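You operate a simulated robot arm through the tools that you are given. There is no shell and no other tool. Be economical: measure what you need, move in short steps, check, and stop when the job is done.

You run a simulated robot arm. Do the job below in one go: nothing can be reset, and whatever is moved stays where it is left.

JOB
Close the black tin and the green box; grey cloth into the drawer.
Fine: the oak cabinet drawer, shut again. Where these are worked on the way, their far stop is far enough and under half their travel is too little: oak cabinet drawer.

The check looks at the end state, three seconds after you hand in, the way a careful person would. Anything else that was tipped, shoved, dropped, spilled or broken makes it a failure. Flat cloth is picked up by pressing the open fingertips on it (5 to 10 N) and closing them slowly along it; thin cloth reads only 2 to 8 mm in the jaws.

ROBOT AND FRAMES
A 6-joint arm with a two-finger parallel gripper, fixed in place. Base frame: the origin is at the foot of the arm, x ahead of it, y to its left, z up; the work surface is at about z = 620. Readings come in mm, rad, newtons and seconds.
With the tool pointing down near the work surface it reaches from about 380 to 840 mm from the base axis. Its first joint turns from -2.007 to 2.007 rad. Payload 4.2 kg.
The tool frame sits at the grasp point between the pads (the TCP): z along the fingers, y along the line on which they close. The tips reach 23 mm beyond it. The gripper opens to 94 mm. The fingers are 38 mm wide and 10 mm thick; the gripper's body (54 by 96 mm) begins 39 mm behind the TCP.
Orientation is that of the tool frame in the base frame, as a unit quaternion [w, x, y, z]. With the fingers straight down and closing along the base's y, the tool's x points along the base's -x, its y along +y and its z along -z.

CONTROLS
- The arm moves only by the tool step_arm. Its argument "commands" is a list of rows, each a list of 3 entries, a list of its own where there are three numbers: the shift along the tool's x, y, z in units of 50 mm (1.0 is 50 mm), then the turn, a rotation vector about the tool's x, y, z in units of 5 degrees (1.0 is 5 degrees), then the opening, from 0 (shut) to 1 (fully open). In form: [[[tx, ty, tz], [rx, ry, rz], fingers], ...]. A call has 1 to 20 rows; each row shifts and turns the commanded pose from where the row before left it, along the tool's axes as they then stand. A call with a number of a shift or a turn outside -1 to 1 is refused whole. Rows are played at 5 a second. More than 50 mm and 0.15 rad between two rows, or a gripper value outside its range, and nothing of the call is played. A pose out of reach is approached as far as the arm can. The call stops where the force on the tool passes 90 N (or 10 N more than at its start, if that is more) or the arm is blocked; 0.2 s more then pass. The fingers move at their own pace (about 108 mm/s each) and stop on an object; they squeeze with about 34 N. The grip force told is the motor's: it shows also when the fingers shut on nothing. Time passes only in rows, and 0.2 s behind the last, so rows that do not move let the fingers close. The reply holds the time, the measured pose of the TCP, the force on the tool along the base axes, the opening and the grip force, in the units named above and with some noise, with the torque about the TCP (base axes, N m) and any sound that the robot's microphone picked up.
- Cameras (640 x 400 px; columns grow to the right, rows downward): "scene" is fixed at [49.1, -650.7, 1202.9]; the picture's right is [0.68, -0.73, 0.00], its down [-0.40, -0.38, -0.83] and it looks along [0.61, 0.57, -0.55] (base axes); focal length 328 px, centre (320, 200). "wrist" rides on the gripper at [86, 16, -74] in the tool frame; the picture's right is [-0.18, 0.98, 0.00], its down [-0.58, -0.11, -0.81] and it looks along [-0.79, -0.15, 0.59] (tool axes); focal length 243 px, centre (320, 200).
- grab_frame(camera): a new picture of that camera. The clock stands still meanwhile.
- lift_body(by): slides the trunk up (or, below 0, down) by that many mm; the arm rides with it, the base frame stays. It gives what a move gives, with no picture.
- probe_pixels(camera, pixels): for up to 12 pixels [column, row] of the newest picture of that camera ("zoom" is the newest enlarged one), the place [x, y, z] in the base frame of the surface seen there, good to about 2 mm. The clock stands still meanwhile.
- inspect(camera, box): a new picture of the part [left, top, right, bottom] of that camera's present view, enlarged. The clock stands still meanwhile.
- close_job(): hands the job in; it is judged then, once.

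Go step by step. Measure first, check grasps and placings, and put right what went wrong. The budget is 80 turns and 34 pictures, counting those below and the enlarged ones. Unless the task says otherwise, let go and move clear before handing in, and close with one line.

The tools are called as a command line: name --argument value ..., lists and objects as JSON in quotes. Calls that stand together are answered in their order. step_arm: Moves the arm, as the interface text tells. Its arguments: {"type":"object","properties":{"commands":{"type":"array"}},"required":["commands"]} The other tools are called the same way: lift_body (by) slides the trunk up or down; grab_frame (camera) takes a picture; probe_pixels (camera, pixels) gives the place of the surface under pixels of a picture; inspect (camera, box) takes an enlarged picture of a part of a camera's view; close_job () hands the job in.

At the start:

```text
time_s: 0.0
eef_pos: [585.4, -146.1, 953.1]
tcp_rot: [0.0, 0.0, 1.0, 0.0]
contact_force: [0.0, 0.4, -0.2]
wrist_torque: [0.04, 0.01, 0.01]
width: 94.1
finger_force: 0.1
trunk travel left (down, up): [-650.0, 340.0]
```

scene: 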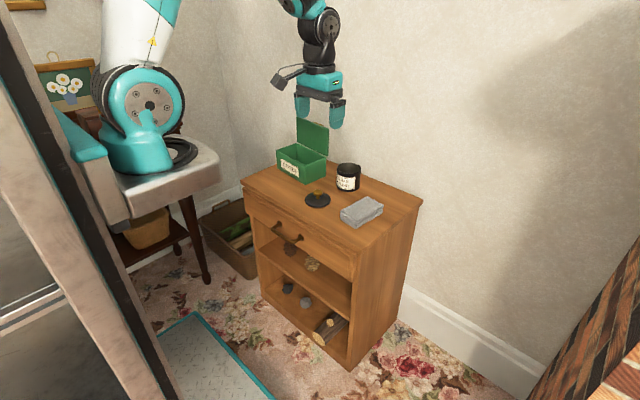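
wrist: 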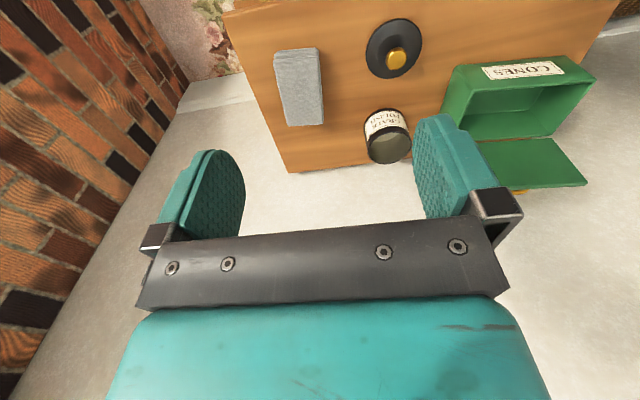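

The pictures show a cabinet with a green box (lid open, ~(302,150)), a black tin (348,177), a dark lid with yellow knob (317,199) and a grey cloth (362,211). I'll enlarge and measure.

inspect --camera "scene" --box '[230, 100, 430, 270]'

probe_pixels --camera "scene" --pixels '[[341, 220], [360, 228], [383, 208], [365, 197], [362, 211], [317, 193], [317, 204], [348, 168], [422, 201], [352, 278], [242, 183], [287, 238]]'

```text
2.35 times, centred on (330, 185) of scene
```

zoom: 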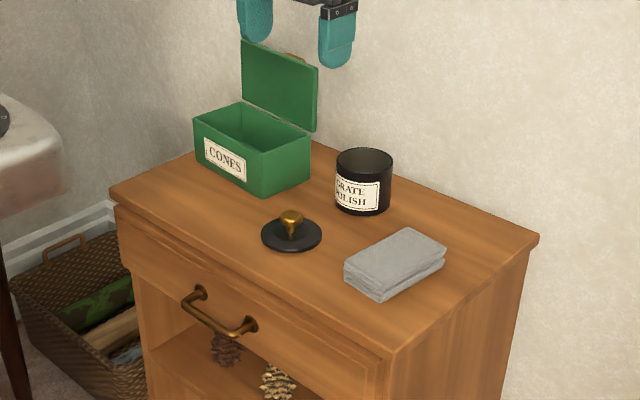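

```text
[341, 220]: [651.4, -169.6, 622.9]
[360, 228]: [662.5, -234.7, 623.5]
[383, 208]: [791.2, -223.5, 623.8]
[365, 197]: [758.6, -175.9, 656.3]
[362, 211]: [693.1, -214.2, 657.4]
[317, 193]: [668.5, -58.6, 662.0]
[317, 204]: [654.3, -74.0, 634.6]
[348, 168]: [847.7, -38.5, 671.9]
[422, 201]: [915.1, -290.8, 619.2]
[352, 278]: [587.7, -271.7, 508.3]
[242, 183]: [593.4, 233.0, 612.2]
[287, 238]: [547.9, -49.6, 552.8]
```

Top at z≈620, cloth ~35 mm thick stack. Measuring finer details in the zoom: cabinet edges, handle, tin, lid, cloth, box.

probe_pixels --camera "zoom" --pixels '[[114, 191], [389, 348], [533, 237], [200, 292], [250, 324], [220, 322], [183, 300], [240, 333], [300, 293], [140, 228], [375, 362], [222, 150]]'

probe_pixels --camera "zoom" --pixels '[[291, 215], [291, 232], [264, 236], [319, 235], [292, 248], [338, 160], [364, 179], [390, 161], [345, 267], [382, 282], [445, 246], [405, 229]]'

probe_pixels --camera "zoom" --pixels '[[195, 117], [262, 151], [309, 135], [243, 104], [242, 44], [316, 68], [313, 128], [243, 98], [263, 194], [292, 56], [245, 135], [364, 165]]'

```text
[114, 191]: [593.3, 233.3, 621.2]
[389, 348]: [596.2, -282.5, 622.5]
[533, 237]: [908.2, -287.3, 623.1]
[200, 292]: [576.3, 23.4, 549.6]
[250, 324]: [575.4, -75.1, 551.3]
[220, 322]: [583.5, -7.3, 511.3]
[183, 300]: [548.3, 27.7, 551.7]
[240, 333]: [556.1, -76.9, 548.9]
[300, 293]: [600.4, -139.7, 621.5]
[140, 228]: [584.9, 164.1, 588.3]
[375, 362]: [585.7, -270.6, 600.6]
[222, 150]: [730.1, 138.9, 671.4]
```

```text
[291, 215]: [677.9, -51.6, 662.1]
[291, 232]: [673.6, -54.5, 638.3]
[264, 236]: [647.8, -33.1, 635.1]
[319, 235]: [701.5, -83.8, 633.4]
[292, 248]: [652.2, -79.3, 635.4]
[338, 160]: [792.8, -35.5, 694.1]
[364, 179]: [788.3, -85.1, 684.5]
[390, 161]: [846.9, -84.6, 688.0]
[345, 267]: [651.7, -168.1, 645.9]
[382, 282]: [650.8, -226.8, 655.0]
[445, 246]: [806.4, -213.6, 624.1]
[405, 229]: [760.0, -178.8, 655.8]
```

```text
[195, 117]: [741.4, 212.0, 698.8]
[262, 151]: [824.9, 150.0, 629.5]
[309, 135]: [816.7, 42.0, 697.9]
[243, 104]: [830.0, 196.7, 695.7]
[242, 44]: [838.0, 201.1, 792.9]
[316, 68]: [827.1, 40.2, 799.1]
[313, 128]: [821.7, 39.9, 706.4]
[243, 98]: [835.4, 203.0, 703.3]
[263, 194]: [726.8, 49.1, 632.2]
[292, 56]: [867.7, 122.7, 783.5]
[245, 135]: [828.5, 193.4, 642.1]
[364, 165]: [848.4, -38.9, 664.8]
```

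Handle bar at x≈548, y −77…28, z≈551; drawer front x≈580. First I turn the tool 90° so the fingers close along x, then tilt so they point forward-down.

step_arm --commands '[[[0, 0, 0], [0, 0, 1], 1], [[0, 0, 0], [0, 0, 1], 1], [[0, 0, 0], [0, 0, 1], 1], [[0, 0, 0], [0, 0, 1], 1], [[0, 0, 0], [0, 0, 1], 1], [[0, 0, 0], [0, 0, 1], 1], [[0, 0, 0], [0, 0, 1], 1], [[0, 0, 0], [0, 0, 1], 1], [[0, 0, 0], [0, 0, 1], 1], [[0, 0, 0], [0, 0, 1], 1], [[0, 0, 0], [0, 0, 1], 1], [[0, 0, 0], [0, 0, 1], 1], [[0, 0, 0], [0, 0, 1], 1], [[0, 0, 0], [0, 0, 1], 1], [[0, 0, 0], [0, 0, 1], 1], [[0, 0, 0], [0, 0, 1], 1], [[0, 0, 0], [0, 0, 1], 1], [[0, 0, 0], [0, 0, 1], 1]]'

```text
time_s: 3.8
eef_pos: [584.7, -145.2, 953.4]
tcp_rot: [0.001, 0.709, 0.706, 0.0]
contact_force: [0.4, -0.3, 0.4]
wrist_torque: [-0.02, -0.02, -0.03]
width: 94.1
finger_force: 0.1
trunk travel left (down, up): [-650.0, 340.0]
```

The turn came out as planned (tool y = base +x). Now back off in x, align y with the handle's middle, and tilt 45°.

step_arm --commands '[[[0.6, -0.7, 0], [0, 0, 0], 0.6], [[0.6, -0.7, 0], [0, 0, 0], 0.6], [[0.6, -0.7, 0], [0, 0, 0], 0.6], [[0.6, -0.7, 0], [0, 0, 0], 0.6], [[0, 0, 0], [-1, 0, 0], 0.6], [[0, 0, 0], [-1, 0, 0], 0.6], [[0, 0, 0], [-1, 0, 0], 0.6], [[0, 0, 0], [-1, 0, 0], 0.6], [[0, 0, 0], [-1, 0, 0], 0.6], [[0, 0, 0], [-1, 0, 0], 0.6], [[0, 0, 0], [-1, 0, 0], 0.6], [[0, 0, 0], [-1, 0, 0], 0.6], [[0, 0, 0], [-1, 0, 0], 0.6]]'

```text
time_s: 6.6
eef_pos: [571.8, 31.9, 999.8]
tcp_rot: [0.271, 0.654, 0.652, 0.271]
contact_force: [-0.8, 0.1, 0.1]
wrist_torque: [0.01, -0.01, 0.03]
width: 56.4
finger_force: 0.0
out of reach, approached as far as the arm can: row 4, 5, 6, 7, 8, 9, 10, 11, 12, 13
trunk travel left (down, up): [-650.0, 340.0]
```

That spot is too close to the arm at this height (it stopped at x≈572). Lower down it should be reachable; I descend 200 mm along base −z.

step_arm --commands '[[[0, -0.7, 0.7], [0, 0, 0], 0.6], [[0, -0.7, 0.7], [0, 0, 0], 0.6], [[0, -0.7, 0.7], [0, 0, 0], 0.6], [[0, -0.7, 0.7], [0, 0, 0], 0.6]]'

```text
time_s: 7.6
eef_pos: [576.0, 35.7, 802.7]
tcp_rot: [0.27, 0.654, 0.653, 0.27]
contact_force: [-0.3, 0.1, 0.1]
wrist_torque: [0.01, 0.0, -0.03]
width: 56.6
finger_force: 0.1
out of reach, approached as far as the arm can: row 1
trunk travel left (down, up): [-650.0, 340.0]
```

Reachable now, and the command follows the actual pose. Move back 110 mm in x and −60 mm in y.

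step_arm --commands '[[[-0.4, -0.52, -0.52], [0, 0, 0], 0.6], [[-0.4, -0.52, -0.52], [0, 0, 0], 0.6], [[-0.4, -0.52, -0.52], [0, 0, 0], 0.6]]'

```text
time_s: 8.4
eef_pos: [552.1, 23.6, 800.7]
tcp_rot: [0.271, 0.653, 0.653, 0.27]
contact_force: [-0.9, -0.8, 0.3]
wrist_torque: [0.01, 0.01, -0.01]
width: 56.3
finger_force: 0.1
out of reach, approached as far as the arm can: row 1, 2, 3
trunk travel left (down, up): [-650.0, 340.0]
```

Still limited at x≈552; the shoulder is too near. Raise the trunk 200 mm so the handle lies further from the shoulder.

lift_body --by 200

step_arm --commands '[[[0, -0.7, 0.7], [0, 0, 0], 0.6], [[0, -0.7, 0.7], [0, 0, 0], 0.6], [[0, -0.7, 0.7], [0, 0, 0], 0.6], [[-0.32, -0.52, -0.52], [0, 0, 0], 0.6], [[-0.32, -0.52, -0.52], [0, 0, 0], 0.6], [[-0.32, -0.52, -0.52], [0, 0, 0], 0.6]]'

```text
time_s: 10.6
eef_pos: [552.7, 23.4, 1000.4]
tcp_rot: [0.27, 0.654, 0.653, 0.27]
contact_force: [0.7, 0.6, -0.4]
wrist_torque: [0.02, 0.03, 0.01]
width: 56.5
finger_force: 0.2
trunk travel left (down, up): [-850.0, 140.0]
```

```text
time_s: 12.0
eef_pos: [571.4, 6.7, 851.3]
tcp_rot: [0.269, 0.654, 0.654, 0.27]
contact_force: [-0.3, -0.2, -0.1]
wrist_torque: [-0.01, 0.03, -0.03]
width: 56.5
finger_force: 0.1
out of reach, approached as far as the arm can: row 1, 2, 4, 5, 6
trunk travel left (down, up): [-850.0, 140.0]
```

Tilting is what limits reach. A 20° tilt is enough for the gripper body to clear the top's edge, so I reduce tilt and back off again.

step_arm --commands '[[[0, 0, 0], [1, 0, 0], 0.6], [[0, 0, 0], [1, 0, 0], 0.6], [[0, 0, 0], [1, 0, 0], 0.6], [[0, 0, 0], [1, 0, 0], 0.6], [[0, 0, 0], [1, 0, 0], 0.6], [[-0.25, -0.94, -0.34], [0, 0, 0], 0.6], [[-0.25, -0.94, -0.34], [0, 0, 0], 0.6], [[-0.25, -0.94, -0.34], [0, 0, 0], 0.6]]'

```text
refused: row 6 steps farther than a row can; nothing moved
```

step_arm --commands '[[[0, 0, 0], [1, 0, 0], 0.6], [[0, 0, 0], [1, 0, 0], 0.6], [[0, 0, 0], [1, 0, 0], 0.6], [[0, 0, 0], [1, 0, 0], 0.6], [[0, 0, 0], [1, 0, 0], 0.6], [[-0.15, -0.7, -0.25], [0, 0, 0], 0.6], [[-0.15, -0.7, -0.25], [0, 0, 0], 0.6], [[-0.15, -0.7, -0.25], [0, 0, 0], 0.6], [[-0.15, -0.7, -0.25], [0, 0, 0], 0.6]]'

```text
time_s: 14.0
eef_pos: [425.9, -21.9, 850.0]
tcp_rot: [0.122, 0.696, 0.697, 0.123]
contact_force: [0.8, -0.7, -0.3]
wrist_torque: [0.03, 0.0, 0.01]
width: 56.6
finger_force: 0.0
trunk travel left (down, up): [-850.0, 140.0]
```

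20° tilt reaches x=426 freely. Descend to a spot in front of the handle and look with the wrist camera.

step_arm --commands '[[[-0.01, -0.084, 0.86], [0, 0, 0], 0.3], [[-0.01, -0.084, 0.86], [0, 0, 0], 0.3], [[-0.01, -0.084, 0.86], [0, 0, 0], 0.3], [[-0.01, -0.084, 0.86], [0, 0, 0], 0.3], [[-0.01, -0.084, 0.86], [0, 0, 0], 0.3]]'

grab_frame --camera "wrist"

inspect --camera "scene" --box '[240, 140, 400, 270]'

```text
time_s: 15.2
eef_pos: [476.3, -26.0, 639.0]
tcp_rot: [0.123, 0.696, 0.697, 0.122]
contact_force: [1.0, 1.1, -0.1]
wrist_torque: [0.02, 0.02, 0.02]
width: 28.0
finger_force: 0.1
trunk travel left (down, up): [-850.0, 140.0]
```

```text
30 pictures are left
```

wrist: 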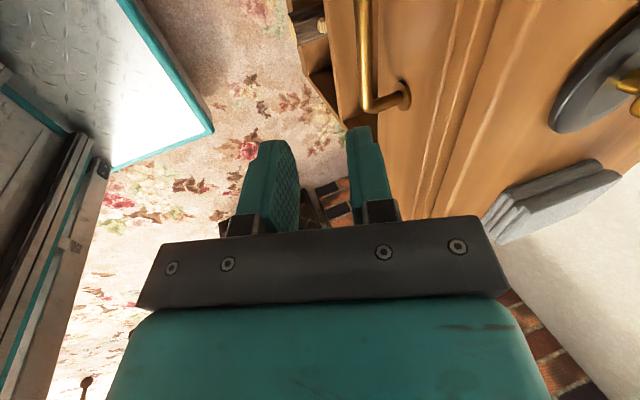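

```text
3.08 times, centred on (320, 205) of scene
```

zoom: 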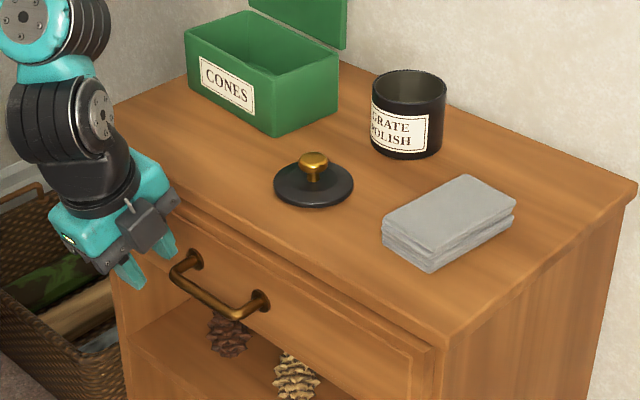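

probe_pixels --camera "wrist" --pixels '[[364, 40], [364, 80], [368, 106], [385, 103], [402, 94], [362, 5], [420, 150], [450, 150], [372, 40]]'

probe_pixels --camera "zoom" --pixels '[[205, 295], [225, 307], [190, 260], [262, 302], [172, 276], [240, 318], [350, 340], [350, 290]]'

```text
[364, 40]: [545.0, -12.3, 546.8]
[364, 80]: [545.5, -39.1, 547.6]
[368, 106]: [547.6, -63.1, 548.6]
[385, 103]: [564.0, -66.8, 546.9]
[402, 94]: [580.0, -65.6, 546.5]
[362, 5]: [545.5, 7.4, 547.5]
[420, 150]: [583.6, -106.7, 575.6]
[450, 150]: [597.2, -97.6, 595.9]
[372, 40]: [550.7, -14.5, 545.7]
```

```text
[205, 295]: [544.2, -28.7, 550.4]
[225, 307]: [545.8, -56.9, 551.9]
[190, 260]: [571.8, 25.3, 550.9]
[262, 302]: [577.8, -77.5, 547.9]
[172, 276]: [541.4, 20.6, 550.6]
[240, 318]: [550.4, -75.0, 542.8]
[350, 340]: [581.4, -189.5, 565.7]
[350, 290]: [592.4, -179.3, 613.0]
```

Bar is centred near (547, −25, 547), ~10 mm thick; front face x≈582. Line up along the tilted axis, slide on, then close.

step_arm --commands '[[[0, 0.35, 0.235], [0, 0, 0], 0.3], [[0, 0.35, 0.235], [0, 0, 0], 0.3], [[0, 0, 0.5], [0, 0, 0], 0.3], [[0, 0, 0.6], [0, 0, 0], 0.3], [[0, 0, 0.5], [0, 0, 0], 0.3], [[0, 0, 0], [0, 0, 0], 0], [[0, 0, 0], [0, 0, 0], 0]]'

```text
time_s: 16.8
eef_pos: [544.2, -24.7, 553.2]
tcp_rot: [0.12, 0.697, 0.697, 0.12]
contact_force: [-22.3, 4.1, -6.7]
wrist_torque: [0.41, 0.29, 0.21]
width: 11.6
finger_force: 44.4
trunk travel left (down, up): [-850.0, 140.0]
```

Gripped on the bar (11.6 mm). Pull along −x in small rows.

step_arm --commands '[[[0, -0.376, -0.134], [0, 0, 0], 0], [[0, -0.376, -0.134], [0, 0, 0], 0], [[0, -0.376, -0.134], [0, 0, 0], 0], [[0, -0.376, -0.134], [0, 0, 0], 0], [[0, -0.376, -0.134], [0, 0, 0], 0], [[0, -0.376, -0.134], [0, 0, 0], 0]]'

```text
time_s: 18.2
eef_pos: [426.7, -25.0, 556.4]
tcp_rot: [0.122, 0.697, 0.696, 0.124]
contact_force: [-0.6, 7.9, -29.3]
wrist_torque: [-0.26, 0.1, 0.23]
width: 11.5
finger_force: 44.6
trunk travel left (down, up): [-850.0, 140.0]
```

Drawer is out 117 mm and moving freely. Continue, with a small downward correction.

step_arm --commands '[[[0, -0.376, -0.1], [0, 0, 0], 0], [[0, -0.376, -0.12], [0, 0, 0], 0], [[0, -0.376, -0.13], [0, 0, 0], 0], [[0, -0.376, -0.134], [0, 0, 0], 0]]'

grab_frame --camera "scene"

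```text
time_s: 19.2
eef_pos: [351.7, -25.7, 551.0]
tcp_rot: [0.122, 0.696, 0.697, 0.123]
contact_force: [2.9, 11.0, 32.5]
wrist_torque: [0.28, -0.12, -0.09]
width: 11.7
finger_force: 44.8
out of reach, approached as far as the arm can: row 4
trunk travel left (down, up): [-850.0, 140.0]
```

```text
28 pictures are left
```

scene: 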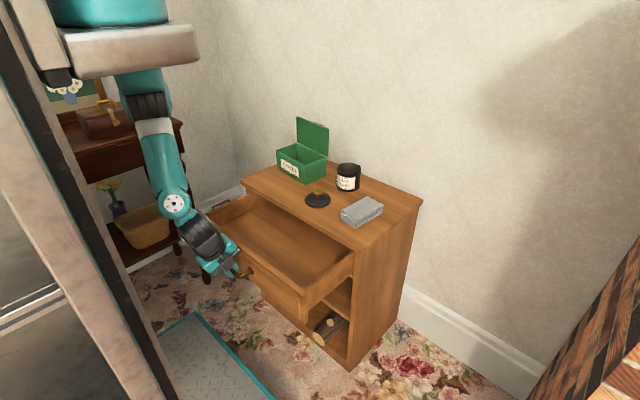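

Out ~193 mm, plenty. Release, back off along the fingers, rise, and go upright.

step_arm --commands '[[[0, 0, 0], [0, 0, 0], 0.3], [[0, 0, 0], [0, 0, 0], 0.3], [[0, 0.05, -0.4], [0, 0, 0], 0.3], [[0, 0.08, -0.4], [0, 0, 0], 0.3], [[0, 0.25, -0.9], [0, 0, 0], 0.3], [[0, 0.25, -0.9], [0, 0, 0], 0.3], [[0, 0.25, -0.9], [0, 0, 0], 0.3], [[0, 0.25, -0.9], [0, 0, 0], 0.3]]'

inspect --camera "scene" --box '[200, 120, 430, 330]'

```text
time_s: 21.0
eef_pos: [391.2, -36.2, 762.3]
tcp_rot: [0.122, 0.696, 0.697, 0.121]
contact_force: [0.2, 1.9, -0.2]
wrist_torque: [0.04, -0.01, -0.03]
width: 28.2
finger_force: 0.1
out of reach, approached as far as the arm can: row 3, 4, 5, 6, 7, 8
trunk travel left (down, up): [-850.0, 140.0]
```

```text
1.90 times, centred on (315, 225) of scene
```

zoom: 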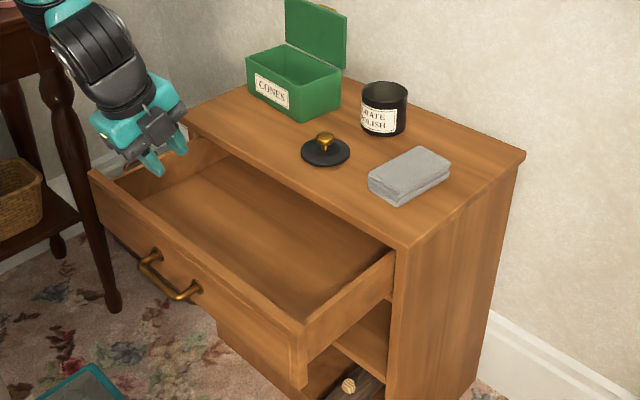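

Drawer is open and empty. Measure its rims and floor, the cloth edges.

probe_pixels --camera "zoom" --pixels '[[295, 332], [305, 325], [385, 258], [100, 175], [250, 240], [290, 290], [180, 190], [178, 290], [373, 192], [400, 190], [425, 165], [405, 160]]'

```text
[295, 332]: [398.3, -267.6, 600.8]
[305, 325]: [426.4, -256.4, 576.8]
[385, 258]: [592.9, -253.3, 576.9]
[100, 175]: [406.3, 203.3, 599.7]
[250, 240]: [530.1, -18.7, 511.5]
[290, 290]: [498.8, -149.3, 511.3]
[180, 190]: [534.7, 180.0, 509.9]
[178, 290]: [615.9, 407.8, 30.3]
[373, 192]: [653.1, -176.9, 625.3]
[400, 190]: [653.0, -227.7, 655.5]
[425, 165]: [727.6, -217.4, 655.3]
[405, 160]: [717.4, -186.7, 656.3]
```

Floor z≈511, rims 577–600. Now go upright, rise and head to the cloth while turning the wrist back.

step_arm --commands '[[[0, 0.2, -0.5], [1, 0, 0], 0.3], [[0, 0.2, -0.5], [1, 0, 0], 0.3], [[0, 0.2, -0.5], [1, 0, 0], 0.3], [[0, 0, -0.5], [1, 0, 0], 0.3], [[-0.55, 0.8, 0], [0, 0, 0], 1], [[-0.55, 0.8, 0], [0, 0, 0], 1], [[-0.55, 0.8, 0], [0, 0, 0], 1], [[-0.55, 0.8, 0], [0, 0, 0], 1], [[-0.55, 0.8, 0], [0, 0, 0], 1], [[-0.55, 0.8, 0], [0, 0, 0], 1]]'

step_arm --commands '[[[0, 0, 0], [0, 0, -1], 1], [[0, 0, 0], [0, 0, -1], 1], [[0, 0, 0], [0, 0, -1], 1], [[0, 0, 0], [0, 0, -1], 1], [[0, 0, 0], [0, 0, -1], 1], [[0, 0, 0], [0, 0, -1], 1], [[0, 0, 0], [0, 0, -1], 1], [[0, 0, 0], [0, 0, -1], 1], [[0, 0, 0], [0, 0, -1], 1], [[0, 0, 0], [0, 0, -1], 1], [[0, 0, 0], [0, 0, -1], 1], [[0, 0, 0], [0, 0, -1], 1], [[0, 0, 0], [0, 0, -1], 1], [[0, 0, 0], [0, 0, -1], 1], [[0, 0, 0], [0, 0, -1], 1], [[0, 0, 0], [0, 0, -1], 1], [[0, 0, 0], [0, 0, -1], 1], [[0, 0, 0], [0, 0, -1], 1]]'

grab_frame --camera "wrist"

```text
time_s: 23.2
eef_pos: [636.2, -203.2, 873.0]
tcp_rot: [0.0, 0.708, 0.706, -0.001]
contact_force: [-0.6, 0.1, 0.7]
wrist_torque: [-0.01, -0.02, 0.01]
width: 93.8
finger_force: 0.0
trunk travel left (down, up): [-850.0, 140.0]
```

```text
time_s: 27.0
eef_pos: [637.3, -202.4, 869.6]
tcp_rot: [0.0, 0.0, 1.0, 0.0]
contact_force: [0.2, 0.1, 0.2]
wrist_torque: [0.06, 0.01, 0.01]
width: 94.0
finger_force: 0.0
trunk travel left (down, up): [-850.0, 140.0]
```

```text
26 pictures are left
```

wrist: 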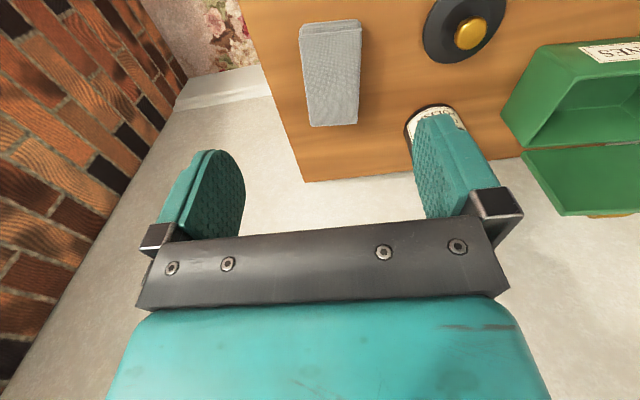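

The cloth appears at (300–361, 20–126) in the wrist view. Probing its corners, the lid knob, tin and box.

probe_pixels --camera "wrist" --pixels '[[303, 36], [358, 30], [358, 120], [311, 122], [332, 75], [470, 34], [435, 108], [425, 40], [503, 25], [462, 60]]'

```text
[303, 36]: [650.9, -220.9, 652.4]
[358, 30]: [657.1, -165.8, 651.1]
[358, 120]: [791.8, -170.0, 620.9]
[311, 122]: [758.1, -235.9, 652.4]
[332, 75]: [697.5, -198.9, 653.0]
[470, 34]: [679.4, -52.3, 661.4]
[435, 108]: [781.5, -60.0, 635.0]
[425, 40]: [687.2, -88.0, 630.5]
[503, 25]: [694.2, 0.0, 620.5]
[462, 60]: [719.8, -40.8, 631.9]
```

Cloth centred at (706, −201), turned about −5.5°. Turn 5°, move over, descend and close slowly.

step_arm --commands '[[[-0.69, 0, 0], [0, 0, 0.5], 1], [[-0.69, 0, 0], [0, 0, 0.6], 1], [[0, 0, 0.9], [0, 0, 0], 1], [[0, 0, 0.9], [0, 0, 0], 1], [[0, 0, 0.9], [0, 0, 0], 1], [[0, 0, 0.9], [0, 0, 0], 1], [[0, 0, 0.4], [0, 0, 0], 1], [[0, 0, 0.4], [0, 0, 0], 1]]'

```text
time_s: 28.8
eef_pos: [704.7, -204.1, 647.9]
tcp_rot: [0.001, 0.049, 0.999, 0.0]
contact_force: [0.1, -0.7, -0.3]
wrist_torque: [0.0, -0.02, 0.0]
width: 93.9
finger_force: 0.1
trunk travel left (down, up): [-850.0, 140.0]
```

At z=648, no contact. Close gradually.

step_arm --commands '[[[0, 0.04, 0.02], [0, 0, 0], 0.8], [[0, 0, 0], [0, 0, 0], 0.65], [[0, 0, 0], [0, 0, 0], 0.5], [[0, 0, 0], [0, 0, 0], 0.35], [[0, 0, 0], [0, 0, 0], 0.2], [[0, 0, 0], [0, 0, 0], 0], [[0, 0, 0], [0, 0, 0], 0]]'

```text
time_s: 30.4
eef_pos: [705.1, -201.8, 647.7]
tcp_rot: [0.0, 0.048, 0.999, 0.0]
contact_force: [-0.4, -0.3, 0.6]
wrist_torque: [0.04, -0.02, -0.03]
width: 67.0
finger_force: 33.9
trunk travel left (down, up): [-850.0, 140.0]
```

Cloth held at 67 mm. Lift, carry over the drawer.

step_arm --commands '[[[0, 0, -0.5], [0, 0, 0], 0], [[0, 0, -0.8], [0, 0, 0], 0], [[0, 0, -0.8], [0, 0, 0], 0], [[0.83, 0.25, 0], [0, 0, 0], 0], [[0.83, 0.25, 0], [0, 0, 0], 0], [[0.83, 0.25, 0], [0, 0, 0], 0], [[0.83, 0.25, 0], [0, 0, 0], 0], [[0.83, 0.25, 0], [0, 0, 0], 0]]'

grab_frame --camera "scene"

```text
time_s: 32.2
eef_pos: [503.9, -119.3, 759.0]
tcp_rot: [0.001, 0.049, 0.999, 0.0]
contact_force: [0.8, 0.1, 0.1]
wrist_torque: [0.02, 0.01, 0.0]
width: 67.3
finger_force: 34.1
trunk travel left (down, up): [-850.0, 140.0]
```

```text
25 pictures are left
```

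scene: 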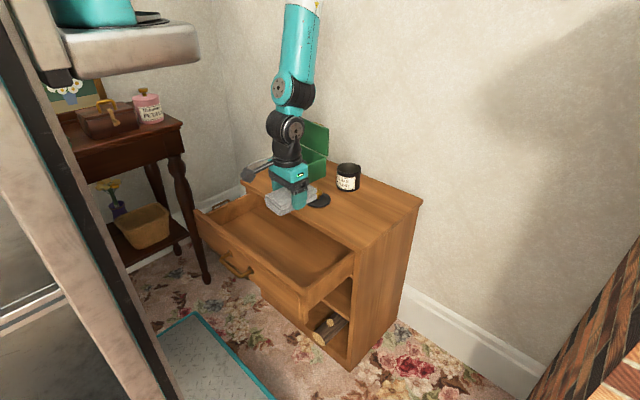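

Cloth is held over the drawer at (290,200). Lower it, release and rise.

step_arm --commands '[[[0, 0, 0.9], [0, 0, 0], 0], [[0, 0, 0.9], [0, 0, 0], 0], [[0, 0, 0.9], [0, 0, 0], 0], [[0, 0, 0.9], [0, 0, 0], 0], [[0, 0, 0.3], [0, 0, 0], 0], [[0, 0, 0.3], [0, 0, 0], 0], [[0, 0, 0], [0, 0, 0], 0]]'

step_arm --commands '[[[0, 0, 0], [0, 0, 0], 0.9], [[0, 0, 0], [0, 0, 0], 0.9], [[0, 0, -0.5], [0, 0, 0], 0.9], [[0, 0, -0.9], [0, 0, 0], 0.9], [[0, 0, -0.9], [0, 0, 0], 0.9], [[0, 0, -0.9], [0, 0, 0], 0.9], [[0, 0, -0.9], [0, 0, 0], 0.9]]'

inspect --camera "scene" --box '[180, 120, 430, 330]'

```text
time_s: 33.8
eef_pos: [503.4, -120.6, 545.0]
tcp_rot: [0.0, 0.049, 0.999, 0.001]
contact_force: [1.0, -1.1, -0.1]
wrist_torque: [0.01, 0.03, 0.03]
width: 67.1
finger_force: 33.9
trunk travel left (down, up): [-850.0, 140.0]
```

```text
time_s: 35.4
eef_pos: [503.9, -118.9, 749.5]
tcp_rot: [-0.001, 0.049, 0.999, 0.0]
contact_force: [1.0, 0.7, 0.1]
wrist_torque: [-0.01, 0.0, -0.01]
width: 84.7
finger_force: 0.0
trunk travel left (down, up): [-850.0, 140.0]
```

```text
1.90 times, centred on (305, 225) of scene
```

zoom: 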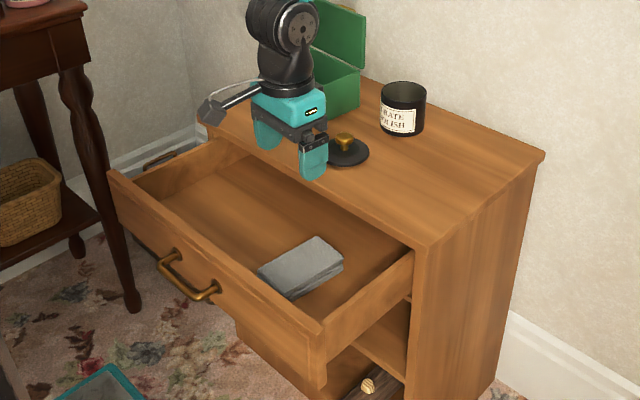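

Cloth lies flat inside the drawer. Next go in front of the drawer front, off the handle (y≈−170), fingers shut, to push it closed.

step_arm --commands '[[[0, 0, 0], [0, 0, -0.55], 0], [[0, 0, 0], [0, 0, -0.55], 0], [[0.77, -0.255, 0], [0, 0, 0], 0], [[0.77, -0.255, 0], [0, 0, 0], 0], [[0.77, -0.255, 0], [0, 0, 0], 0], [[0.77, -0.255, 0], [0, 0, 0], 0]]'

```text
time_s: 36.8
eef_pos: [349.6, -171.4, 748.9]
tcp_rot: [0.0, 0.0, 1.0, 0.0]
contact_force: [0.9, 0.8, 0.3]
wrist_torque: [-0.01, 0.05, 0.0]
width: 0.1
finger_force: 33.6
trunk travel left (down, up): [-850.0, 140.0]
```

In place with ~20 mm gap to the front (x≈389). Descend.

step_arm --commands '[[[0, 0, 0.8], [0, 0, 0], 0], [[0, 0, 0.8], [0, 0, 0], 0], [[0, 0, 0.8], [0, 0, 0], 0], [[0, 0, 0.8], [0, 0, 0], 0]]'

step_arm --commands '[[[-0.4, 0, 0], [0, 0, 0], 0], [[-0.4, 0, 0], [0, 0, 0], 0], [[-0.4, 0, 0], [0, 0, 0], 0], [[-0.4, 0, 0], [0, 0, 0], 0], [[-0.4, 0, 0], [0, 0, 0], 0], [[-0.4, 0, 0], [0, 0, 0], 0], [[-0.4, 0, 0], [0, 0, 0], 0], [[-0.4, 0, 0], [0, 0, 0], 0], [[-0.4, 0, 0], [0, 0, 0], 0]]'

```text
time_s: 37.8
eef_pos: [351.3, -171.2, 589.8]
tcp_rot: [0.0, 0.001, 1.0, -0.001]
contact_force: [-0.1, -0.4, 0.6]
wrist_torque: [0.01, -0.02, 0.03]
width: 0.1
finger_force: 34.1
trunk travel left (down, up): [-850.0, 140.0]
```

```text
time_s: 39.8
eef_pos: [531.8, -172.3, 591.3]
tcp_rot: [0.001, 0.0, 1.0, 0.0]
contact_force: [-0.8, 0.4, -0.5]
wrist_torque: [-0.01, 0.0, 0.02]
width: 0.0
finger_force: 34.0
trunk travel left (down, up): [-850.0, 140.0]
```

Now the last ~35 mm in small steps until it meets the stop.

step_arm --commands '[[[-0.2, 0, 0], [0, 0, 0], 0], [[-0.2, 0, 0], [0, 0, 0], 0], [[-0.1, 0, 0], [0, 0, 0], 0], [[-0.06, 0, 0], [0, 0, 0], 0], [[-0.04, 0, 0], [0, 0, 0], 0]]'

inspect --camera "scene" --box '[200, 120, 430, 290]'

```text
time_s: 41.0
eef_pos: [562.1, -171.4, 591.2]
tcp_rot: [0.0, 0.0, 1.0, -0.001]
contact_force: [-3.3, -0.5, -1.7]
wrist_torque: [0.01, 0.03, 0.05]
width: 0.0
finger_force: 33.4
trunk travel left (down, up): [-850.0, 140.0]
```

```text
2.35 times, centred on (315, 205) of scene
```

zoom: 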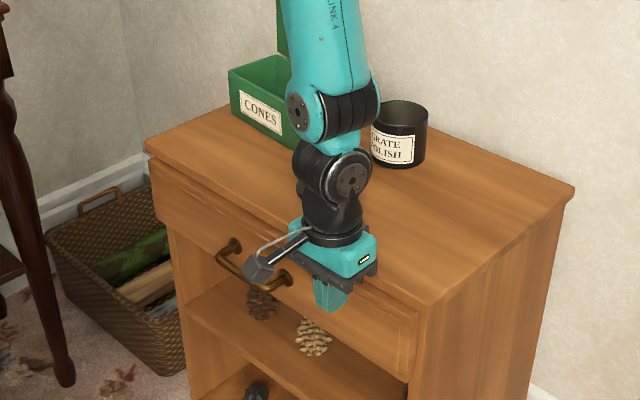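

Force just starts (−3.3 N). Nudge a few mm to seat it, then back off.

step_arm --commands '[[[-0.06, 0, 0], [0, 0, 0], 0], [[-0.04, 0, 0], [0, 0, 0], 0]]'

```text
time_s: 41.6
eef_pos: [563.0, -172.0, 588.9]
tcp_rot: [-0.004, 0.0, 1.0, 0.001]
contact_force: [-18.3, 3.2, 9.6]
wrist_torque: [0.02, -0.34, 0.2]
width: 0.1
finger_force: 33.7
trunk travel left (down, up): [-850.0, 140.0]
```

Reaction −18 N: the drawer is against its stop. Back off, rise, and move behind the lid for a close look.

step_arm --commands '[[[0.8, 0, 0], [0, 0, 0], 0], [[0.8, 0, 0], [0, 0, 0], 0.4], [[0, 0, -0.9], [0, 0, 0], 0.4], [[0, 0, -0.9], [0, 0, 0], 0.4], [[0, 0, -0.9], [0, 0, 0], 0.4], [[-0.8, 0.6, 0], [0, 0, 0], 0.4], [[-0.8, 0.6, 0], [0, 0, 0], 0.4], [[-0.8, 0.6, 0], [0, 0, 0], 0.4], [[-0.8, 0.5, 0], [0, 0, 0], 0.4]]'

grab_frame --camera "wrist"

inspect --camera "scene" --box '[240, 100, 430, 270]'

```text
time_s: 43.6
eef_pos: [644.1, -59.0, 724.1]
tcp_rot: [0.0, 0.001, 1.0, 0.0]
contact_force: [-0.3, -0.2, -0.4]
wrist_torque: [0.04, 0.01, -0.02]
width: 37.4
finger_force: 0.0
trunk travel left (down, up): [-850.0, 140.0]
```

```text
22 pictures are left
```

wrist: 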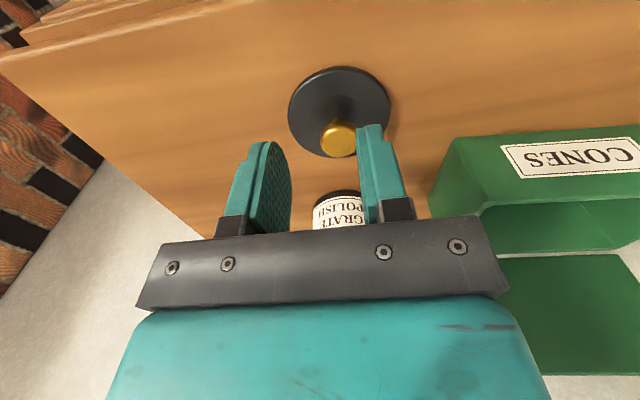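

```text
2.35 times, centred on (335, 185) of scene
```

zoom: 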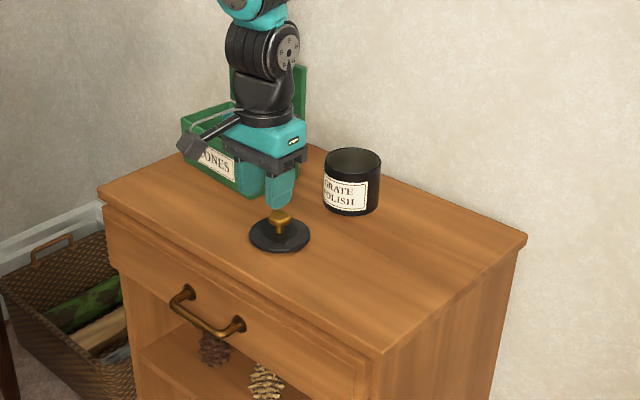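

Drawer looks shut. Measure lid and knob, and tin rim.

probe_pixels --camera "wrist" --pixels '[[338, 140], [322, 138], [354, 138], [338, 126], [338, 154], [291, 108], [388, 108], [343, 69], [318, 150], [336, 115]]'

probe_pixels --camera "zoom" --pixels '[[327, 163], [352, 178], [378, 164], [353, 149], [352, 170], [340, 152], [368, 152], [280, 212], [250, 236], [309, 236], [280, 250], [352, 213]]'

```text
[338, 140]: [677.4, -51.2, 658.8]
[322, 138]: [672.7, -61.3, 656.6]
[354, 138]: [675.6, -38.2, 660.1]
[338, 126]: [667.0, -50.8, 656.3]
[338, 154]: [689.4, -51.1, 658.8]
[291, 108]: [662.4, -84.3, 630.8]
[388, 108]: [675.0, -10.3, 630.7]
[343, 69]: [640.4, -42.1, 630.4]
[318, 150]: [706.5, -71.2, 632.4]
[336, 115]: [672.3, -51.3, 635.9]
```

```text
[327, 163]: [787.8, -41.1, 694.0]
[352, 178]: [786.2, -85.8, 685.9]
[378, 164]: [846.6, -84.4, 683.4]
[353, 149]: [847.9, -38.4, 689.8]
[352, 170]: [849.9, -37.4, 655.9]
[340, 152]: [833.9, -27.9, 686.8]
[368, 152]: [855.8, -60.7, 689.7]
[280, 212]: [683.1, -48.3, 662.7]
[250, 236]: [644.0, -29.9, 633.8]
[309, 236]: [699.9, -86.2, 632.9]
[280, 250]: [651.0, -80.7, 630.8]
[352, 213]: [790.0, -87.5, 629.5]
```

Knob centre (678, −50.5), ~24 mm wide, top ≈661; disc top ≈633. Grip it with tips at z≈641.

step_arm --commands '[[[-0.68, 0.17, 0], [0, 0, 0], 0.5], [[0, 0, 0.6], [0, 0, 0], 0.5], [[0, 0, 0.6], [0, 0, 0], 0.5], [[0, 0, 0], [0, 0, 0], 0.5]]'

step_arm --commands '[[[0, 0, 0], [0, 0, 0], 0.35], [[0, 0, 0], [0, 0, 0], 0.25], [[0, 0, 0], [0, 0, 0], 0.1], [[0, 0, 0], [0, 0, 0], 0], [[0, 0, 0], [0, 0, 0], 0]]'

```text
time_s: 44.6
eef_pos: [679.1, -49.4, 665.9]
tcp_rot: [0.0, 0.0, 1.0, 0.0]
contact_force: [0.9, -0.3, -0.8]
wrist_torque: [0.01, 0.03, 0.0]
width: 47.2
finger_force: 0.0
trunk travel left (down, up): [-850.0, 140.0]
```

```text
time_s: 45.8
eef_pos: [681.1, -50.0, 664.4]
tcp_rot: [0.0, 0.0, 1.0, 0.0]
contact_force: [0.5, 0.5, -0.1]
wrist_torque: [0.0, 0.0, -0.02]
width: 28.3
finger_force: 34.2
trunk travel left (down, up): [-850.0, 140.0]
```

Knob held (28 mm). Lift 110 mm and look.

step_arm --commands '[[[0, 0, -0.5], [0, 0, 0], 0], [[0, 0, -0.8], [0, 0, 0], 0], [[0, 0, -0.9], [0, 0, 0], 0]]'

grab_frame --camera "wrist"

inspect --camera "scene" --box '[290, 100, 400, 210]'

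```text
time_s: 46.6
eef_pos: [679.1, -53.1, 773.3]
tcp_rot: [0.0, 0.0, 1.0, 0.0]
contact_force: [0.2, -0.9, -0.4]
wrist_torque: [0.03, 0.0, -0.02]
width: 28.4
finger_force: 33.7
trunk travel left (down, up): [-850.0, 140.0]
```

```text
20 pictures are left
```

wrist: 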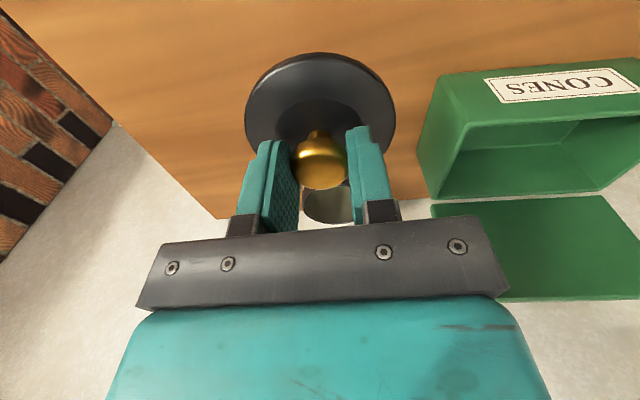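

```text
3.64 times, centred on (345, 155) of scene
```

zoom: 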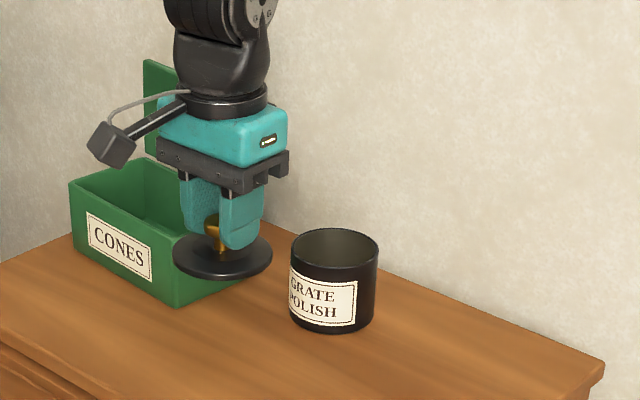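

Lid is held level. Measure tin rim and lid disc in this zoom.

probe_pixels --camera "zoom" --pixels '[[292, 250], [294, 262], [313, 268], [334, 272], [358, 268], [374, 260], [376, 246], [300, 300], [334, 320], [371, 300], [310, 238], [334, 274]]'

probe_pixels --camera "zoom" --pixels '[[174, 258], [190, 270], [222, 277], [255, 268], [271, 255], [200, 240], [222, 268], [260, 240], [334, 229], [350, 230], [371, 238], [200, 262]]'

```text
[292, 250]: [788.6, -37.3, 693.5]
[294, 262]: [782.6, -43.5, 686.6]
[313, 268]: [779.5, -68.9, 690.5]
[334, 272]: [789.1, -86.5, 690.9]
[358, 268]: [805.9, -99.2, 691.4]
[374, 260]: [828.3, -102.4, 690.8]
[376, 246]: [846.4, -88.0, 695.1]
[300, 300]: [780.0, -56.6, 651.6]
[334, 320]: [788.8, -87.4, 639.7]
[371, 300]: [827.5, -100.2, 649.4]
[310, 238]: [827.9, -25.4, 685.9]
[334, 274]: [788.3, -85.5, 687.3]
```

```text
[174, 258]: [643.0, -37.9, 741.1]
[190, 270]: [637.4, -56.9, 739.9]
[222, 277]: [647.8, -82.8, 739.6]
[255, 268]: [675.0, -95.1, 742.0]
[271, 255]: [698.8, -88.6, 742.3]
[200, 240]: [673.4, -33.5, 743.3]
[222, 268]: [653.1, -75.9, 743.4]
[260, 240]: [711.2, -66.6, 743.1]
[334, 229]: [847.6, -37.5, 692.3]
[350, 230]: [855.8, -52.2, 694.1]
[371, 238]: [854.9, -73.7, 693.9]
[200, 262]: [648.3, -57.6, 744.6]
```

Tin centre ≈(818, −63), r 39, rim z≈694; lid centre ≈ (678, −55.5). Move TCP to (819, −61) at this height.

step_arm --commands '[[[-0.7, -0.04, 0], [0, 0, 0], 0], [[-0.7, -0.04, 0], [0, 0, 0], 0], [[-0.7, -0.04, 0], [0, 0, 0], 0], [[-0.7, -0.04, 0], [0, 0, 0], 0], [[0, 0, 0], [0, 0, 0], 0]]'

inspect --camera "scene" --box '[300, 110, 400, 210]'

```text
time_s: 47.8
eef_pos: [816.6, -59.6, 774.8]
tcp_rot: [-0.002, 0.001, 1.0, 0.0]
contact_force: [0.3, 0.1, -0.5]
wrist_torque: [-0.01, 0.0, -0.01]
width: 28.4
finger_force: 33.6
out of reach, approached as far as the arm can: row 4
trunk travel left (down, up): [-850.0, 140.0]
```

```text
4.00 times, centred on (350, 160) of scene
```

zoom: 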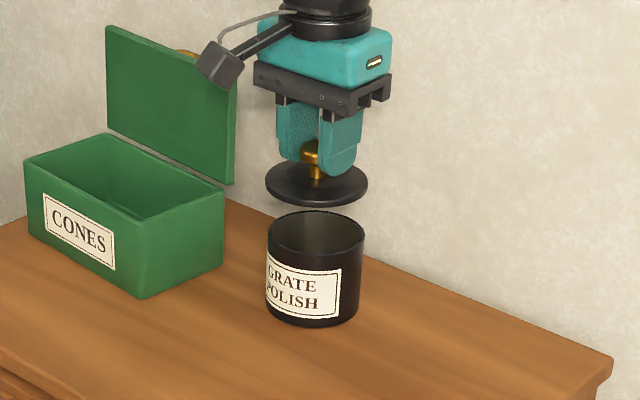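

At the reach edge; lowering the trunk 25 mm both descends and gains reach. Then fine-align.

lift_body --by -25

step_arm --commands '[[[-0.04, -0.02, 0], [0, 0, 0], 0], [[0, 0, 0], [0, 0, 0], 0]]'

inspect --camera "scene" --box '[320, 130, 380, 200]'

```text
time_s: 48.5
eef_pos: [817.2, -60.6, 749.8]
tcp_rot: [0.001, 0.001, 1.0, 0.0]
contact_force: [1.1, -0.7, -0.5]
wrist_torque: [-0.01, -0.01, -0.03]
width: 28.4
finger_force: 34.2
trunk travel left (down, up): [-825.0, 165.0]
```

```text
time_s: 49.1
eef_pos: [818.4, -61.4, 749.5]
tcp_rot: [0.0, 0.0, 1.0, 0.0]
contact_force: [0.2, -0.8, -0.6]
wrist_torque: [-0.01, 0.0, 0.03]
width: 28.3
finger_force: 33.6
trunk travel left (down, up): [-825.0, 165.0]
```

```text
5.71 times, centred on (350, 165) of scene
```

zoom: 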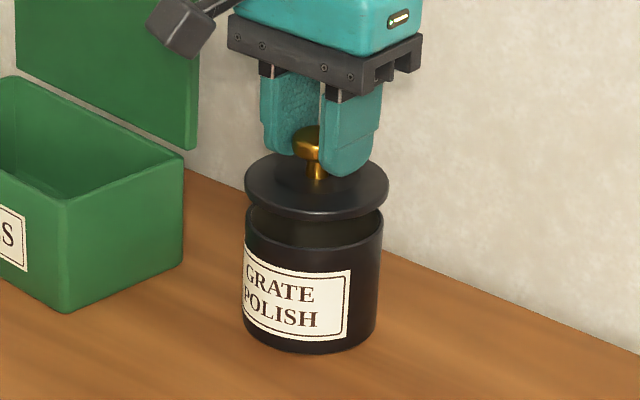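

Alignment is within ~1 mm. Lower gently until contact.

step_arm --commands '[[[0.01, 0.014, 0.14], [0, 0, 0], 0], [[0, 0, 0.1], [0, 0, 0], 0], [[0, 0, 0.06], [0, 0, 0], 0], [[0, 0, 0.04], [0, 0, 0], 0], [[0, 0, 0], [0, 0, 0], 0]]'

inspect --camera "scene" --box '[320, 130, 380, 200]'

```text
time_s: 50.3
eef_pos: [814.6, -59.9, 739.7]
tcp_rot: [0.0, 0.001, 1.0, 0.001]
contact_force: [-0.2, 0.0, -0.5]
wrist_torque: [0.01, 0.03, 0.0]
width: 28.6
finger_force: 34.1
out of reach, approached as far as the arm can: row 2
trunk travel left (down, up): [-825.0, 165.0]
```

```text
5.71 times, centred on (350, 165) of scene
```

zoom: 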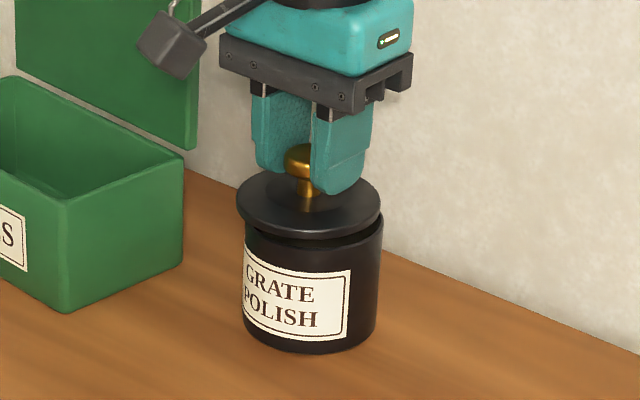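

The arm slipped back 4 mm at its reach limit. I'll raise the arm 150 mm, lower the trunk 150 mm so this spot sits well within reach.

step_arm --commands '[[[0, 0, -0.6], [0, 0, 0], 0], [[0.3, 0, -0.8], [0, 0, 0], 0], [[0, 0, -0.8], [0, 0, 0], 0], [[0, 0, -0.8], [0, 0, 0], 0]]'

lift_body --by -130

step_arm --commands '[[[0, 0, 0], [0, 0, 0], 0]]'

```text
time_s: 51.3
eef_pos: [861.4, -52.5, 863.5]
tcp_rot: [0.0, 0.0, 1.0, 0.0]
contact_force: [0.1, -0.7, -0.8]
wrist_torque: [0.0, 0.02, 0.02]
width: 28.4
finger_force: 33.8
out of reach, approached as far as the arm can: row 1, 2, 3, 4
trunk travel left (down, up): [-825.0, 165.0]
```

```text
time_s: 52.9
eef_pos: [862.2, -52.4, 735.9]
tcp_rot: [0.001, 0.0, 1.0, -0.001]
contact_force: [-2.4, 0.3, 14.1]
wrist_torque: [0.05, 0.32, 0.01]
width: 28.4
finger_force: 33.9
trunk travel left (down, up): [-695.0, 295.0]
```

```text
time_s: 53.3
eef_pos: [861.2, -53.4, 734.4]
tcp_rot: [0.001, 0.001, 1.0, 0.0]
contact_force: [-0.4, -0.4, 18.8]
wrist_torque: [-0.03, 0.31, 0.02]
width: 28.5
finger_force: 34.1
trunk travel left (down, up): [-695.0, 295.0]
```

The arm drifted to x=861 and the lid touched the tin's rim (19 N). Lift straight up at once and look.

step_arm --commands '[[[0, 0, -0.3], [0, 0, 0], 0], [[0, 0, -0.5], [0, 0, 0], 0]]'

inspect --camera "scene" --box '[300, 110, 400, 210]'

```text
time_s: 53.9
eef_pos: [870.7, -53.1, 767.6]
tcp_rot: [-0.002, 0.001, 1.0, 0.0]
contact_force: [-0.7, 0.6, -0.7]
wrist_torque: [0.0, -0.03, -0.05]
width: 28.4
finger_force: 34.3
out of reach, approached as far as the arm can: row 1, 2
trunk travel left (down, up): [-695.0, 295.0]
```

```text
4.00 times, centred on (350, 160) of scene
```

zoom: 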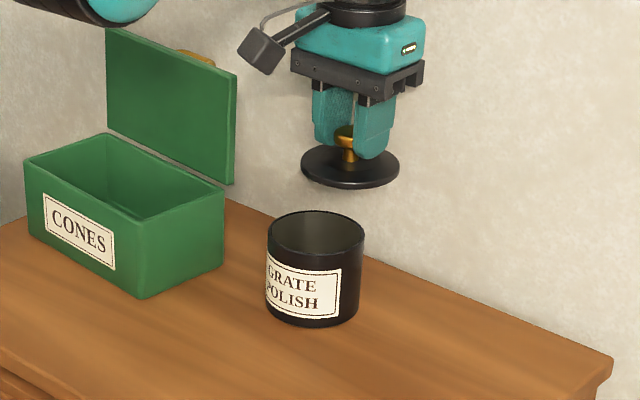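

Tin unmoved, lid still level in the grip. Move back over the tin and re-measure lid and tin.

step_arm --commands '[[[0.52, -0.08, 0], [0, 0, 0], 0], [[0.52, -0.08, 0], [0, 0, 0], 0], [[0, 0, 0], [0, 0, 0], 0]]'

inspect --camera "scene" --box '[320, 130, 380, 200]'

```text
time_s: 54.7
eef_pos: [820.6, -61.6, 772.0]
tcp_rot: [0.0, 0.0, 1.0, 0.0]
contact_force: [0.9, 0.8, -0.7]
wrist_torque: [0.03, 0.0, 0.02]
width: 28.3
finger_force: 34.3
out of reach, approached as far as the arm can: row 1
trunk travel left (down, up): [-695.0, 295.0]
```

```text
5.71 times, centred on (350, 165) of scene
```

zoom: 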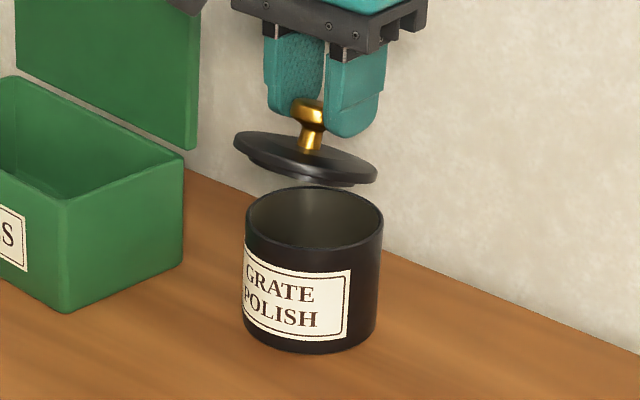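

The lid got tilted in the grip by that touch (left/front edge up). I'll set it down on the free top area at (690, −150) to level it and regrip.

step_arm --commands '[[[0, 0, -0.2], [0, 0, 0], 0], [[0.65, -0.44, 0], [0, 0, 0], 0], [[0.65, -0.44, 0], [0, 0, 0], 0], [[0.65, -0.44, 0], [0, 0, 0], 0], [[0.65, -0.44, 0], [0, 0, 0], 0], [[0, 0, 0.8], [0, 0, 0], 0], [[0, 0, 0.6], [0, 0, 0], 0]]'

```text
time_s: 56.3
eef_pos: [689.5, -149.6, 711.9]
tcp_rot: [0.0, 0.0, 1.0, -0.001]
contact_force: [-0.3, -0.2, -0.6]
wrist_torque: [0.0, 0.0, 0.02]
width: 28.1
finger_force: 33.6
trunk travel left (down, up): [-695.0, 295.0]
```

Now lower in small steps to about z=665, where the lid should lie flat.

step_arm --commands '[[[0, 0, 0.4], [0, 0, 0], 0], [[0, 0, 0.2], [0, 0, 0], 0], [[0, 0, 0.1], [0, 0, 0], 0], [[0, 0, 0.1], [0, 0, 0], 0], [[0, 0, 0.06], [0, 0, 0], 0], [[0, 0, 0.06], [0, 0, 0], 0], [[0, 0, 0.02], [0, 0, 0], 0]]'

inspect --camera "scene" --box '[300, 140, 400, 240]'

```text
time_s: 57.9
eef_pos: [688.7, -147.6, 665.1]
tcp_rot: [0.0, 0.0, 1.0, 0.001]
contact_force: [-4.4, 5.4, 29.5]
wrist_torque: [0.15, -0.24, 0.08]
width: 28.3
finger_force: 34.0
trunk travel left (down, up): [-695.0, 295.0]
```

```text
4.00 times, centred on (350, 190) of scene
```

zoom: 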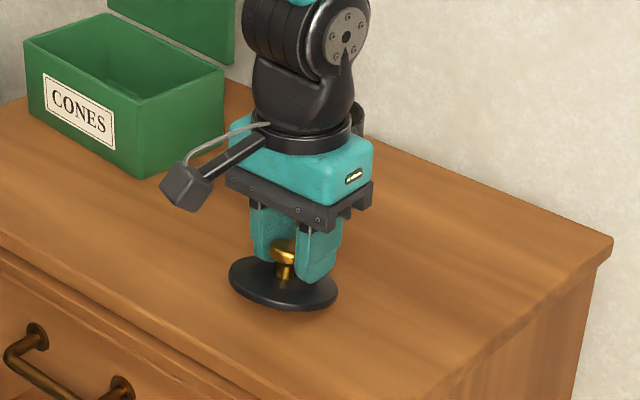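

Almost level now. Open a little so it settles, then grip again.

step_arm --commands '[[[0, 0, 0], [0, 0, 0], 0.45], [[0, 0, 0], [0, 0, 0], 0.45], [[0, 0, -0.02], [0, 0, 0], 0.45], [[0, 0, 0], [0, 0, 0], 0.35], [[0, 0, 0], [0, 0, 0], 0.2], [[0, 0, 0], [0, 0, 0], 0], [[0, 0, 0], [0, 0, 0], 0]]'

step_arm --commands '[[[0, 0, -0.4], [0, 0, 0], 0], [[0, 0, -0.6], [0, 0, 0], 0], [[0, 0, -0.6], [0, 0, 0], 0], [[0, 0, -0.6], [0, 0, 0], 0], [[0, 0, 0], [0, 0, 0], 0]]'

inspect --camera "scene" --box '[320, 120, 400, 220]'

```text
time_s: 59.5
eef_pos: [687.7, -149.0, 665.2]
tcp_rot: [0.0, 0.001, 1.0, 0.0]
contact_force: [-0.5, 0.5, 0.4]
wrist_torque: [-0.02, -0.02, -0.01]
width: 28.5
finger_force: 34.1
trunk travel left (down, up): [-695.0, 295.0]
```

```text
time_s: 60.7
eef_pos: [686.3, -148.2, 776.2]
tcp_rot: [0.0, 0.001, 1.0, -0.001]
contact_force: [0.5, -0.1, -0.5]
wrist_torque: [0.02, 0.01, 0.01]
width: 28.6
finger_force: 34.3
trunk travel left (down, up): [-695.0, 295.0]
```

```text
4.00 times, centred on (360, 170) of scene
```

zoom: 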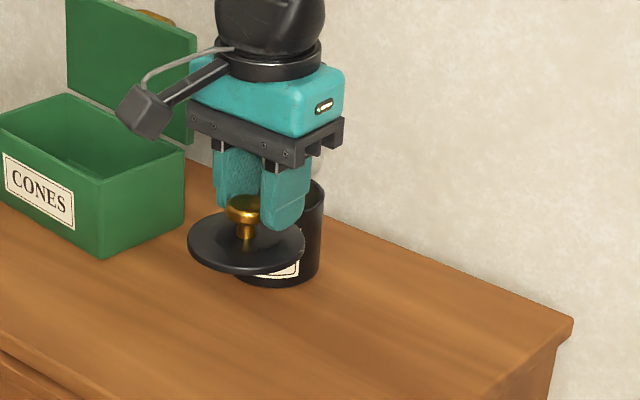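

Lid is level again. Measure its centre relative to the TCP.

probe_pixels --camera "zoom" --pixels '[[190, 242], [200, 256], [220, 266], [246, 271], [275, 267], [296, 256], [303, 240], [205, 240], [245, 264], [290, 240], [245, 235]]'

```text
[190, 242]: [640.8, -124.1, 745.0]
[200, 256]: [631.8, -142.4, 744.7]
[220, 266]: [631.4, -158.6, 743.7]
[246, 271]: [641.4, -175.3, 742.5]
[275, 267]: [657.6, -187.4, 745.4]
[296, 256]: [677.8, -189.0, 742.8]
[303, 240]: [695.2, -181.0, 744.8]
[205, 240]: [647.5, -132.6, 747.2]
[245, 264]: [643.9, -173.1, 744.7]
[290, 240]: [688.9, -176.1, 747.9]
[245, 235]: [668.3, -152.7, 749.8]
```

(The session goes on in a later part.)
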